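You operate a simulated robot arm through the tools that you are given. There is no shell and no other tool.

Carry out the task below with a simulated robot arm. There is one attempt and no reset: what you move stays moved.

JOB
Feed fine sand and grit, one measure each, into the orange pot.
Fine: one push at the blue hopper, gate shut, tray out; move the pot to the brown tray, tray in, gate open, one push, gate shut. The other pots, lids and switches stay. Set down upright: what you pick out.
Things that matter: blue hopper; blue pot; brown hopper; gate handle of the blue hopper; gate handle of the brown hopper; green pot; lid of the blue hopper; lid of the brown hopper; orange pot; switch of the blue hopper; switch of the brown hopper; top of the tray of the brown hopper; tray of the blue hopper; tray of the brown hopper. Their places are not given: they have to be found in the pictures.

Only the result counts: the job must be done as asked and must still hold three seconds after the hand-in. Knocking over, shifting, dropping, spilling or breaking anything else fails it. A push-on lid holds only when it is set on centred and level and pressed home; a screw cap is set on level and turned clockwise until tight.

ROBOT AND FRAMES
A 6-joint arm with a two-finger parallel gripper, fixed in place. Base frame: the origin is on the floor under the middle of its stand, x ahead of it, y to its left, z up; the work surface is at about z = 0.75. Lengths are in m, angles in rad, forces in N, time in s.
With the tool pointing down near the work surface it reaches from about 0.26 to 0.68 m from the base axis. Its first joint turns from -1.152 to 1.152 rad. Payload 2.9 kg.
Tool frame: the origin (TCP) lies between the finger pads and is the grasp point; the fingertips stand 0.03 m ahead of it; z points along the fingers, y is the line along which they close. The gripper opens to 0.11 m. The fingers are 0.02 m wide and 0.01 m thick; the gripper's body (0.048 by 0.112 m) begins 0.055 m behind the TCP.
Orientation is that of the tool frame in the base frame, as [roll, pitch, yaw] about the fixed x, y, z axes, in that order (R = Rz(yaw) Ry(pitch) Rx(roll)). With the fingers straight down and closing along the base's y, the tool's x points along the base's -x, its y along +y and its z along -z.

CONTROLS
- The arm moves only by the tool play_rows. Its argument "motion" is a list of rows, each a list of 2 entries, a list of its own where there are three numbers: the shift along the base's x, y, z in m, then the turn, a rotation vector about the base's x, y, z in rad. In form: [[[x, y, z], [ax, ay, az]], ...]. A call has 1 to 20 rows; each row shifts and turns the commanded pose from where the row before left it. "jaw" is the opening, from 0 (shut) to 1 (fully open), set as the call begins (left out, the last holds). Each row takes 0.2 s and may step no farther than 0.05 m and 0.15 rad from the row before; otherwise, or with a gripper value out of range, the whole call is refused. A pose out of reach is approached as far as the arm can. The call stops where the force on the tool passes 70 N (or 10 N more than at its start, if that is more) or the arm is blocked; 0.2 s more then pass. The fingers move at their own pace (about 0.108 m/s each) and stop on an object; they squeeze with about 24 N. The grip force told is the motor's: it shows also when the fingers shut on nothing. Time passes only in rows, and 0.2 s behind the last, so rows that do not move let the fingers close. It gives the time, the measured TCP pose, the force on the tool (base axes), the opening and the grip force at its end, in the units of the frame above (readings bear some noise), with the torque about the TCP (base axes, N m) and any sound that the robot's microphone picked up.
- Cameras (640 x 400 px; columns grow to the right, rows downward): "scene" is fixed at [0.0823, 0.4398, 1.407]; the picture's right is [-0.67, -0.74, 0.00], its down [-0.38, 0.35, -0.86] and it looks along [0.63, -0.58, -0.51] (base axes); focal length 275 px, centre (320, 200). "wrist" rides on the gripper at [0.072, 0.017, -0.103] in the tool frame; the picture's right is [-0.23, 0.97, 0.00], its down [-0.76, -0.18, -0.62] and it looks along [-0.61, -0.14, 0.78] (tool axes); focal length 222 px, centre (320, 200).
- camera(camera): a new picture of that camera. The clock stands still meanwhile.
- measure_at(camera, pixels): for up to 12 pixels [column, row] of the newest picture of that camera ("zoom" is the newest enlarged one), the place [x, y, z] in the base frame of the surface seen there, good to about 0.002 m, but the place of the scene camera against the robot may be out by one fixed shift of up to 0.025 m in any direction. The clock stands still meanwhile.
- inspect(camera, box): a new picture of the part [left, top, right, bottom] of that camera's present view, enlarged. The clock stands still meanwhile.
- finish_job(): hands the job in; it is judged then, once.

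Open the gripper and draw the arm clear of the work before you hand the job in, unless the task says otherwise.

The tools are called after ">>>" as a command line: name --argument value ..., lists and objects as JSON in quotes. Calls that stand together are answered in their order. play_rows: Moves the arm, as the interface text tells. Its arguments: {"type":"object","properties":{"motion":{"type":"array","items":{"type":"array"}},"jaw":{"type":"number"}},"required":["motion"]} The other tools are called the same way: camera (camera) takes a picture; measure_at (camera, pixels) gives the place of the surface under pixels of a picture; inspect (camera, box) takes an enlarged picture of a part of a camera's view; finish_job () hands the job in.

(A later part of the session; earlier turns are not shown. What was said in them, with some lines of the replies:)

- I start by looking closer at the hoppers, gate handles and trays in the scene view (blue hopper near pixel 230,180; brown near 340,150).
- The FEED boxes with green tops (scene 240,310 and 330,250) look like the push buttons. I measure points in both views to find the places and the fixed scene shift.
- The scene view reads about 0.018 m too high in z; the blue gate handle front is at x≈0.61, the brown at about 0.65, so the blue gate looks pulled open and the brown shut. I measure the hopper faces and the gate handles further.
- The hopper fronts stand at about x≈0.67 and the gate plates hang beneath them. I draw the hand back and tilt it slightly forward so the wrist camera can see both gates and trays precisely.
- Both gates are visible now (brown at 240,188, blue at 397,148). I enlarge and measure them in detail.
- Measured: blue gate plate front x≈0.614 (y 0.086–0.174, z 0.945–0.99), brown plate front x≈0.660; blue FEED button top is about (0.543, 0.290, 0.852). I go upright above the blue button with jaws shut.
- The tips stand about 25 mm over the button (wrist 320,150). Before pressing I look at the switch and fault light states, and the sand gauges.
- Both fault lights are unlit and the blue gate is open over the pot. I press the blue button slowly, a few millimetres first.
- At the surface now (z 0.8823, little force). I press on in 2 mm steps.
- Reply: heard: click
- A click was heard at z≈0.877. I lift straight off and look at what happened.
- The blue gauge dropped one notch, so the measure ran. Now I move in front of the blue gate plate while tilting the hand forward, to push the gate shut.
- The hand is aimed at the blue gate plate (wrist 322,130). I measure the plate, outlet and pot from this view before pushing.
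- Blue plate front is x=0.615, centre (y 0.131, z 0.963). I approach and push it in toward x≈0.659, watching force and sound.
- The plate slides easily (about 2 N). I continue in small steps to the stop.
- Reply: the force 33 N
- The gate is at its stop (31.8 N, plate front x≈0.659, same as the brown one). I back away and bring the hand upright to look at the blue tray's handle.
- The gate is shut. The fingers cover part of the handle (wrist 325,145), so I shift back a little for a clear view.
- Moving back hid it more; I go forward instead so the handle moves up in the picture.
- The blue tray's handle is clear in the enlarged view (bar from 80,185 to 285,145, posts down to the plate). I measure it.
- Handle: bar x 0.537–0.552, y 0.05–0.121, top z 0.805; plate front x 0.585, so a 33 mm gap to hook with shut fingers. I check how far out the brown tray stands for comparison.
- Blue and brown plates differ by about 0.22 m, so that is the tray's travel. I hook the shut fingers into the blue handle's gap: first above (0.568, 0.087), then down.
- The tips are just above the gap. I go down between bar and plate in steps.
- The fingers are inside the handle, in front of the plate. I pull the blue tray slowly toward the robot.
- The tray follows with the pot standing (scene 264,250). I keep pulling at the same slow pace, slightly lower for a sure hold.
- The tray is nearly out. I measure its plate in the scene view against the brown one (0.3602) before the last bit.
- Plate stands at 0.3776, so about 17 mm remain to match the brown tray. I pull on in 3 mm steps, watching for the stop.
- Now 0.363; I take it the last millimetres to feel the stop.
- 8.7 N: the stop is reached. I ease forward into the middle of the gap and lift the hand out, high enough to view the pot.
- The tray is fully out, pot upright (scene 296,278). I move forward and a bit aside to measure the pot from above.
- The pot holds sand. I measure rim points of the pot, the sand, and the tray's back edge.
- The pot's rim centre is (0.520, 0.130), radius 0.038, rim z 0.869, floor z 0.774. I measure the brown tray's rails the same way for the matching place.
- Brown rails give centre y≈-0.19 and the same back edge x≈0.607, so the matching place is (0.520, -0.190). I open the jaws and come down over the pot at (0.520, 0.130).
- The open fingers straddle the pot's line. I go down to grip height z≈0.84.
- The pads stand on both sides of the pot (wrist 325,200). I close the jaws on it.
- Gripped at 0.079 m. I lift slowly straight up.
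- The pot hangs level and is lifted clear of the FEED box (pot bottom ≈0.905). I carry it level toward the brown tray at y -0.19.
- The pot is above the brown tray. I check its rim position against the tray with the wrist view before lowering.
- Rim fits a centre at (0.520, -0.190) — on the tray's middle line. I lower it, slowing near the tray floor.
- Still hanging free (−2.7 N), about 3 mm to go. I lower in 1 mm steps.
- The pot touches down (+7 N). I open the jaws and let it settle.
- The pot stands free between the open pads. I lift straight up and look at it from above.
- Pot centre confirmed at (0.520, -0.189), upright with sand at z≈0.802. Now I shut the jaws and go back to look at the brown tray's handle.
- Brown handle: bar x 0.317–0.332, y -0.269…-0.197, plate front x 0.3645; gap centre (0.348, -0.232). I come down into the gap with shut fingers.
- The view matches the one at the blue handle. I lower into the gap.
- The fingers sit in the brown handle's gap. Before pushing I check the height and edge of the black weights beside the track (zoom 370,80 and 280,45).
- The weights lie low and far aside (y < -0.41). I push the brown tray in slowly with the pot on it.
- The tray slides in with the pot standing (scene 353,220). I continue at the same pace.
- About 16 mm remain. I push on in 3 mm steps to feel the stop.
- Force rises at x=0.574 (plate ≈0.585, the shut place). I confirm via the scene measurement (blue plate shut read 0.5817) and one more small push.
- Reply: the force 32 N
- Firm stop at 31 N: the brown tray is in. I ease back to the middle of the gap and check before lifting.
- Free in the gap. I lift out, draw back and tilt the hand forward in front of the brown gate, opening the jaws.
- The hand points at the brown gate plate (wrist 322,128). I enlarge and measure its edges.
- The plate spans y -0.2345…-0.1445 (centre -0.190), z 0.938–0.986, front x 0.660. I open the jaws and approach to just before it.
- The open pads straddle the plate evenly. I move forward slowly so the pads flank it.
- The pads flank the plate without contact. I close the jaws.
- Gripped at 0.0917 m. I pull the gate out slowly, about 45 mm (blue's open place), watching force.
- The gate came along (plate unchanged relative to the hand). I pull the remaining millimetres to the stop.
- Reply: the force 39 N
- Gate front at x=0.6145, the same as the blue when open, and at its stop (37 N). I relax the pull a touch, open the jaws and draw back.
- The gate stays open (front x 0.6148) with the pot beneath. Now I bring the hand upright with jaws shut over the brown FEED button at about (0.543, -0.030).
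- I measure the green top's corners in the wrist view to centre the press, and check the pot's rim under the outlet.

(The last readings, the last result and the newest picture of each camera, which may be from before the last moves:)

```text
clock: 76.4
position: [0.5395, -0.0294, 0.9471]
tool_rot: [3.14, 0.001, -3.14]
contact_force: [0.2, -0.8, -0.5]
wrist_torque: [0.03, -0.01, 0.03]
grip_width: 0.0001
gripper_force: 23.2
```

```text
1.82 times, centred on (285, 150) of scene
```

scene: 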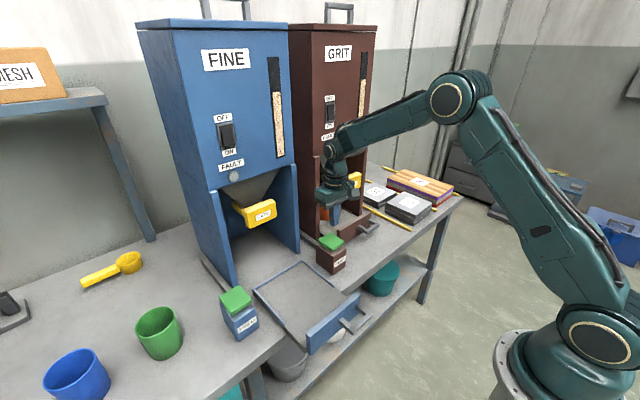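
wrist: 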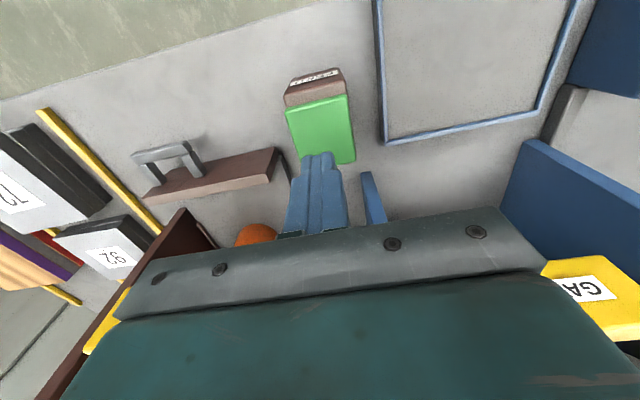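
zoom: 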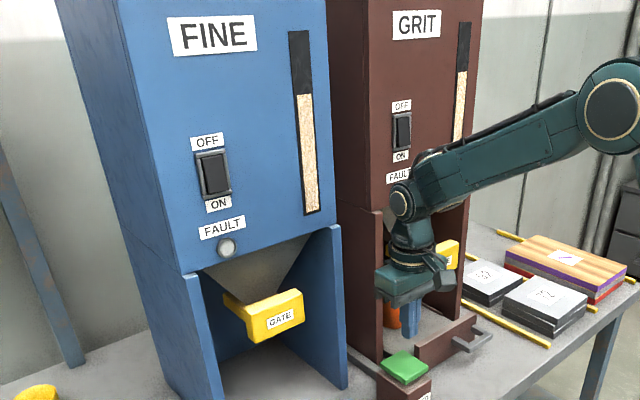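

Button centre ≈(0.545, -0.030), top 0.852. I lower to just above it and then press in 2 mm steps.

>>> play_rows --motion '[[[0.003, 0, -0.02], [0, 0, 0]], [[0, 0, -0.02], [0, 0, 0]], [[0, 0, -0.02], [0, 0, 0]], [[0, 0, -0.004], [0, 0, 0]], [[0, 0, -0.002], [0, 0, 0]], [[0, 0, -0.002], [0, 0, 0]]]'

```text
clock: 77.8
position: [0.5442, -0.0282, 0.8807]
tool_rot: [-3.141, -0.001, -3.141]
contact_force: [1.0, 0.1, 1.6]
wrist_torque: [-0.05, -0.01, -0.02]
grip_width: 0.0
gripper_force: 23.9
```

>>> play_rows --motion '[[[0, 0, -0.002], [0, 0, 0]], [[0, 0, -0.002], [0, 0, 0]]]'

```text
clock: 78.4
position: [0.5435, -0.0285, 0.8768]
tool_rot: [-3.141, 0.001, -3.14]
contact_force: [0.5, 2.8, 3.1]
wrist_torque: [0.07, -0.03, 0.0]
grip_width: 0.0
gripper_force: 23.9
heard: click
```

A click at z≈0.877: one push done. I lift straight off and let the measure run, then look.

>>> play_rows --motion '[[[0, 0, 0.02], [0, 0, 0]], [[0, 0, 0.04], [0, 0, 0]], [[0, 0, 0.04], [0, 0, 0]], [[-0.02, 0, 0.02], [0, 0, 0]], [[0, 0, 0], [0, 0, 0]], [[0, 0, 0], [0, 0, 0]], [[0, 0, 0], [0, 0, 0]]]'

>>> camera --camera "scene"

>>> inspect --camera "scene" --box '[190, 40, 380, 260]'

```text
clock: 80.0
position: [0.5182, -0.0305, 0.9961]
tool_rot: [3.141, 0.0, -3.141]
contact_force: [-0.4, 0.6, -0.1]
wrist_torque: [-0.04, -0.04, 0.03]
grip_width: 0.0001
gripper_force: 24.0
```

```text
taken
```

scene: 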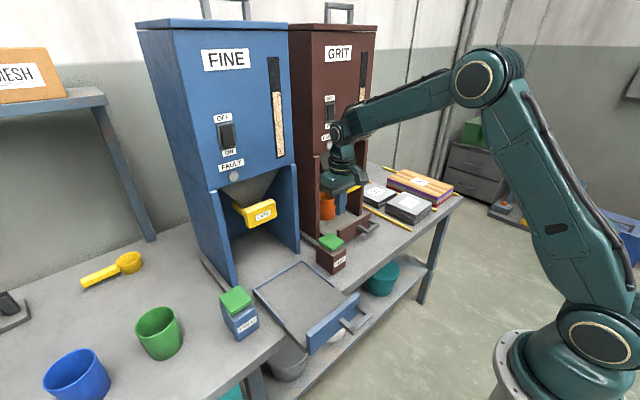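

```text
1.82 times, centred on (285, 150) of scene
```

zoom: 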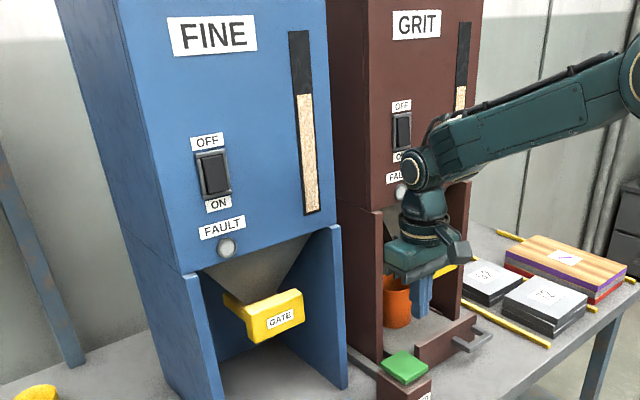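

The grit gauge dropped one notch (zoom row 70 to 87). Now I tilt forward again in front of the brown gate, jaws shut, to push it closed.

>>> play_rows --motion '[[[-0.01, -0.02, -0.005], [0, -0.12, 0]], [[-0.01, -0.02, -0.005], [0, -0.12, 0]], [[-0.01, -0.02, -0.005], [0, -0.12, 0]], [[0, -0.02, -0.005], [0, -0.12, 0]], [[0, -0.02, -0.005], [0, -0.12, 0]], [[0, -0.02, -0.003], [0, -0.12, 0]], [[0, -0.02, 0], [0, -0.12, 0]], [[0, -0.02, 0], [0, -0.12, 0]], [[0, 0, 0], [0, -0.12, 0]], [[0, 0, 0], [0, -0.12, 0]], [[0, 0, 0], [0, -0.12, 0]], [[0, 0, 0], [0, 0, 0]]]'

>>> camera --camera "wrist"

>>> measure_at --camera "wrist" --pixels '[[322, 130], [300, 125], [345, 115]]'

```text
clock: 82.6
position: [0.4916, -0.1886, 0.968]
tool_rot: [-3.14, 1.322, 3.14]
contact_force: [-0.4, 0.4, 1.0]
wrist_torque: [-0.01, 0.0, -0.03]
grip_width: 0.0
gripper_force: 24.2
```

```text
taken
```

wrist: 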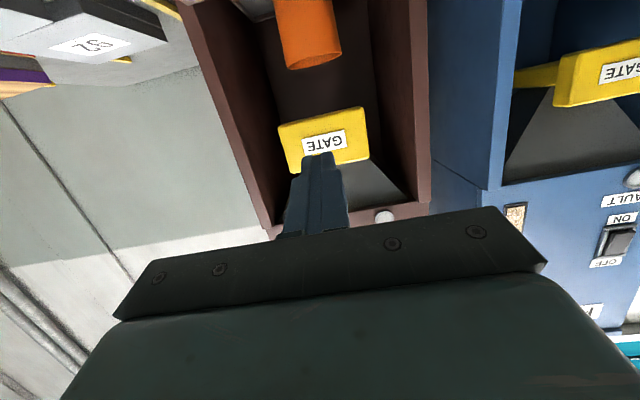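

```text
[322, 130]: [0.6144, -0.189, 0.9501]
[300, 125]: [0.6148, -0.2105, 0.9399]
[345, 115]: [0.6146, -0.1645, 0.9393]
```

Aimed at the plate's centre (front x 0.6146). I approach and push it in, as with the blue gate.

>>> play_rows --motion '[[[0.03, 0, 0], [0, 0, 0]], [[0.03, 0, 0], [0, 0, 0]], [[0.02, 0, 0], [0, 0, 0]], [[0.01, 0, 0], [0, 0, 0]], [[0.006, 0, 0], [0, 0, 0]], [[0.006, 0, 0], [0, 0, 0]], [[0.006, 0, 0], [0, 0, 0]], [[0.006, 0, 0], [0, 0, 0]], [[0.006, 0, 0], [0, 0, 0]], [[0.005, 0, 0], [0, 0, 0]], [[0.004, 0, 0], [0, 0, 0]]]'

```text
clock: 85.0
position: [0.6224, -0.1894, 0.9687]
tool_rot: [-3.139, 1.32, -3.14]
contact_force: [-1.1, -1.1, -1.1]
wrist_torque: [0.02, -0.02, 0.01]
grip_width: 0.0001
gripper_force: 24.7
```

>>> play_rows --motion '[[[0.003, 0, 0], [0, 0, 0]], [[0.002, 0, 0], [0, 0, 0]], [[0.002, 0, 0], [0, 0, 0]], [[0.002, 0, 0], [0, 0, 0]]]'

>>> camera --camera "wrist"

>>> measure_at --camera "wrist" --pixels '[[262, 150], [370, 130], [275, 190], [372, 175]]'

```text
clock: 86.0
position: [0.6298, -0.1902, 0.9689]
tool_rot: [3.139, 1.319, 3.136]
contact_force: [-44.4, 3.6, 11.9]
wrist_torque: [-0.29, -0.48, 0.15]
grip_width: 0.0
gripper_force: 24.4
```

```text
taken
```

wrist: 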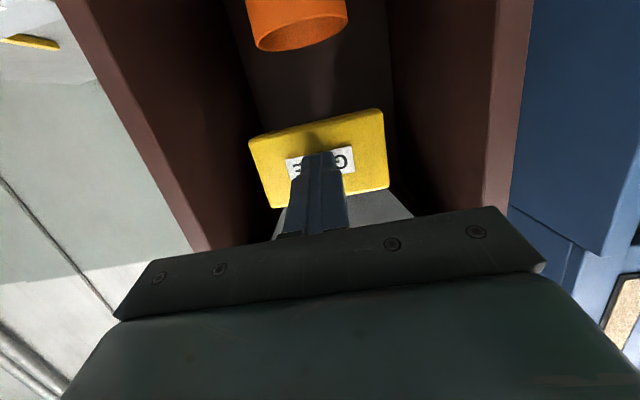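

```text
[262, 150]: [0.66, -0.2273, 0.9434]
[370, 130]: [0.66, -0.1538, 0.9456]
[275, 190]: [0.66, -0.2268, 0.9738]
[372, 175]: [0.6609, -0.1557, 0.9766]
```

The brown gate is shut (front x 0.660, 44 N at the stop). I draw back, upright the hand, open the jaws and look at the whole result.

>>> play_rows --motion '[[[-0.01, 0, 0], [0, 0, 0]], [[-0.03, 0, 0], [0, 0, 0]], [[-0.04, 0, 0], [0, 0, 0]], [[-0.04, 0, 0.01], [0, 0, 0]], [[-0.02, 0, 0.02], [0, 0.12, 0]], [[0, 0.01, 0.02], [0, 0.12, 0]], [[0, 0.01, 0.02], [0, 0.12, 0]], [[0, 0.01, 0.02], [0, 0.12, 0]], [[0, 0.01, 0.02], [0, 0.12, 0]], [[0, 0.01, 0.02], [0, 0.12, 0]], [[0, 0.01, 0.02], [0, 0.12, 0]]]'

>>> camera --camera "wrist"

>>> camera --camera "scene"

>>> inspect --camera "scene" --box '[290, 140, 400, 260]'

```text
clock: 88.4
position: [0.4943, -0.1279, 1.1201]
tool_rot: [-3.141, 0.477, 3.14]
contact_force: [0.2, 0.6, -0.7]
wrist_torque: [0.05, 0.0, 0.0]
grip_width: 0.0
gripper_force: 24.4
```

```text
taken
```

wrist: 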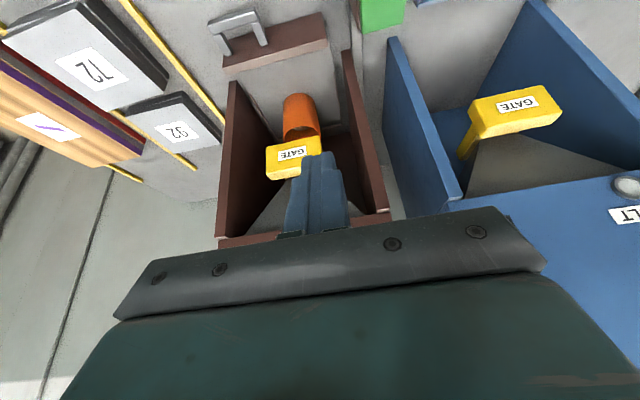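

```text
taken
```

scene: 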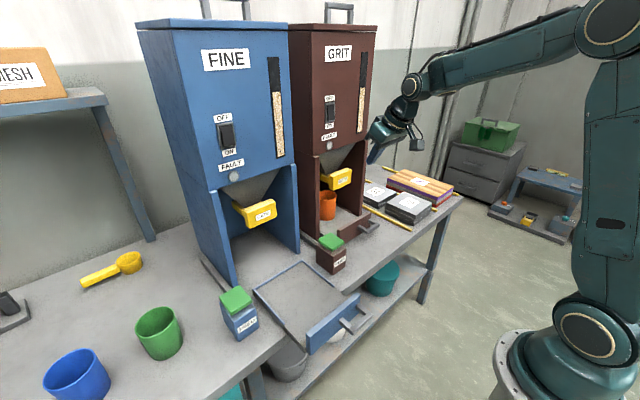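

```text
3.33 times, centred on (345, 200) of scene
```

zoom: 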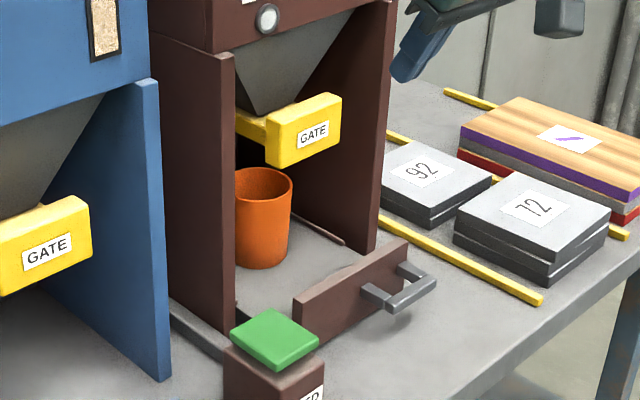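

Everything stands in place: both gates shut, brown tray in with the upright pot, blue tray out. I check the pot's inside, the fault lights and floor of the trays for spill.

>>> inspect --camera "scene" --box '[310, 175, 350, 225]'

>>> inspect --camera "scene" --box '[200, 40, 380, 190]'

>>> play_rows --motion '[[[-0.02, 0.02, 0.02], [0, 0.12, 0]], [[-0.02, 0.02, 0.02], [0, 0.12, 0]], [[-0.02, 0.02, 0.01], [0, 0.12, 0]], [[-0.01, 0.02, 0], [0, 0.117, 0]], [[0, 0.02, 0], [0, 0, 0]], [[0, 0, 0], [0, 0, 0]]]' --jaw 1

>>> camera --camera "scene"

>>> camera --camera "wrist"

```text
8.00 times, centred on (330, 200) of scene
```

zoom: 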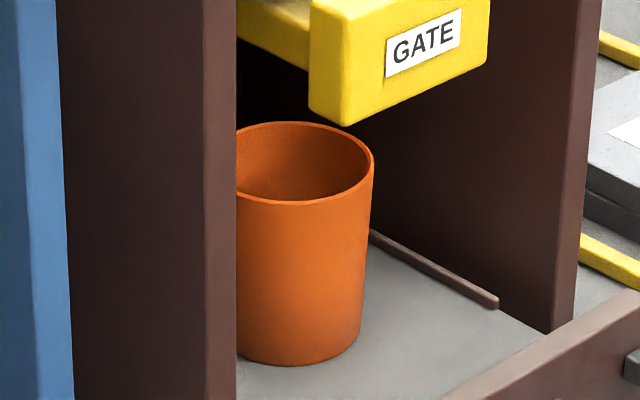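

```text
2.67 times, centred on (290, 115) of scene
```

zoom: 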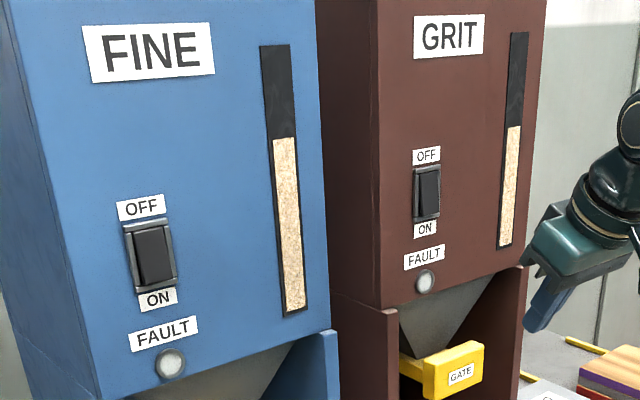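

```text
clock: 89.8
position: [0.4222, -0.029, 1.1687]
tool_rot: [-3.139, 0.002, -3.142]
contact_force: [0.0, 0.3, 0.2]
wrist_torque: [-0.05, -0.05, 0.0]
grip_width: 0.1099
gripper_force: 0.0
```

```text
taken
```

scene: 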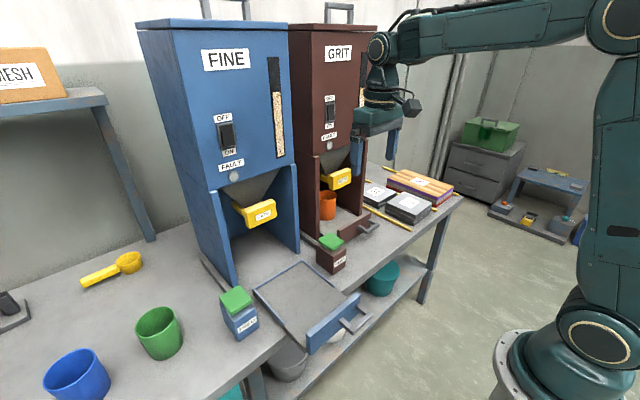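

```text
taken
```

wrist: 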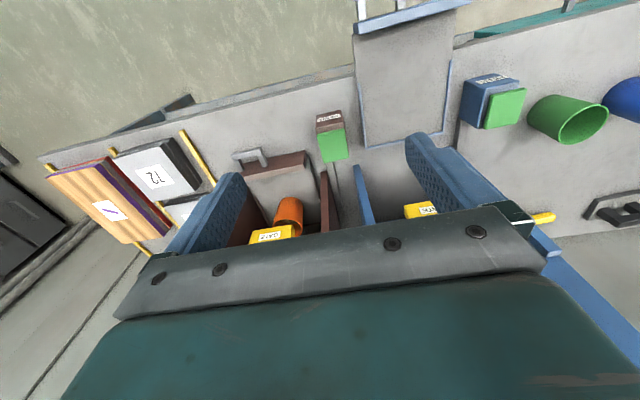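

Both gauges are one notch down, fault lights unlit, no spill is seen, the pot stands upright in the shut brown tray, and the open hand is clear at z≈1.17. I hand the job in.

>>> finish_job

```text
The job is handed in.
```

The orange pot has been given one measure of fine sand and one of grit, and the job is handed in. It stands upright in the brown tray, which is pushed fully in.

- **Fine:** I pushed the blue button once and it clicked. The blue gauge dropped a notch and sand showed in the pot. I then shut the blue gate and pulled the blue tray out to its stop.
- **Grit:** With the pot moved over and the brown tray in, I opened the brown gate and pushed its button once. It clicked and the gauge dropped a notch, then I shut the gate against its stop.
- **End state:** Both gates are shut, both fault lights are unlit, and the gripper is open and clear. I did not touch the other pots, the lids or the switches. No spill shows in the pictures.

I could not see into the pot after the grit went in, because it sits deep under the hopper. That the grit landed in it rests on the click, the gauge drop and the absence of any spill.
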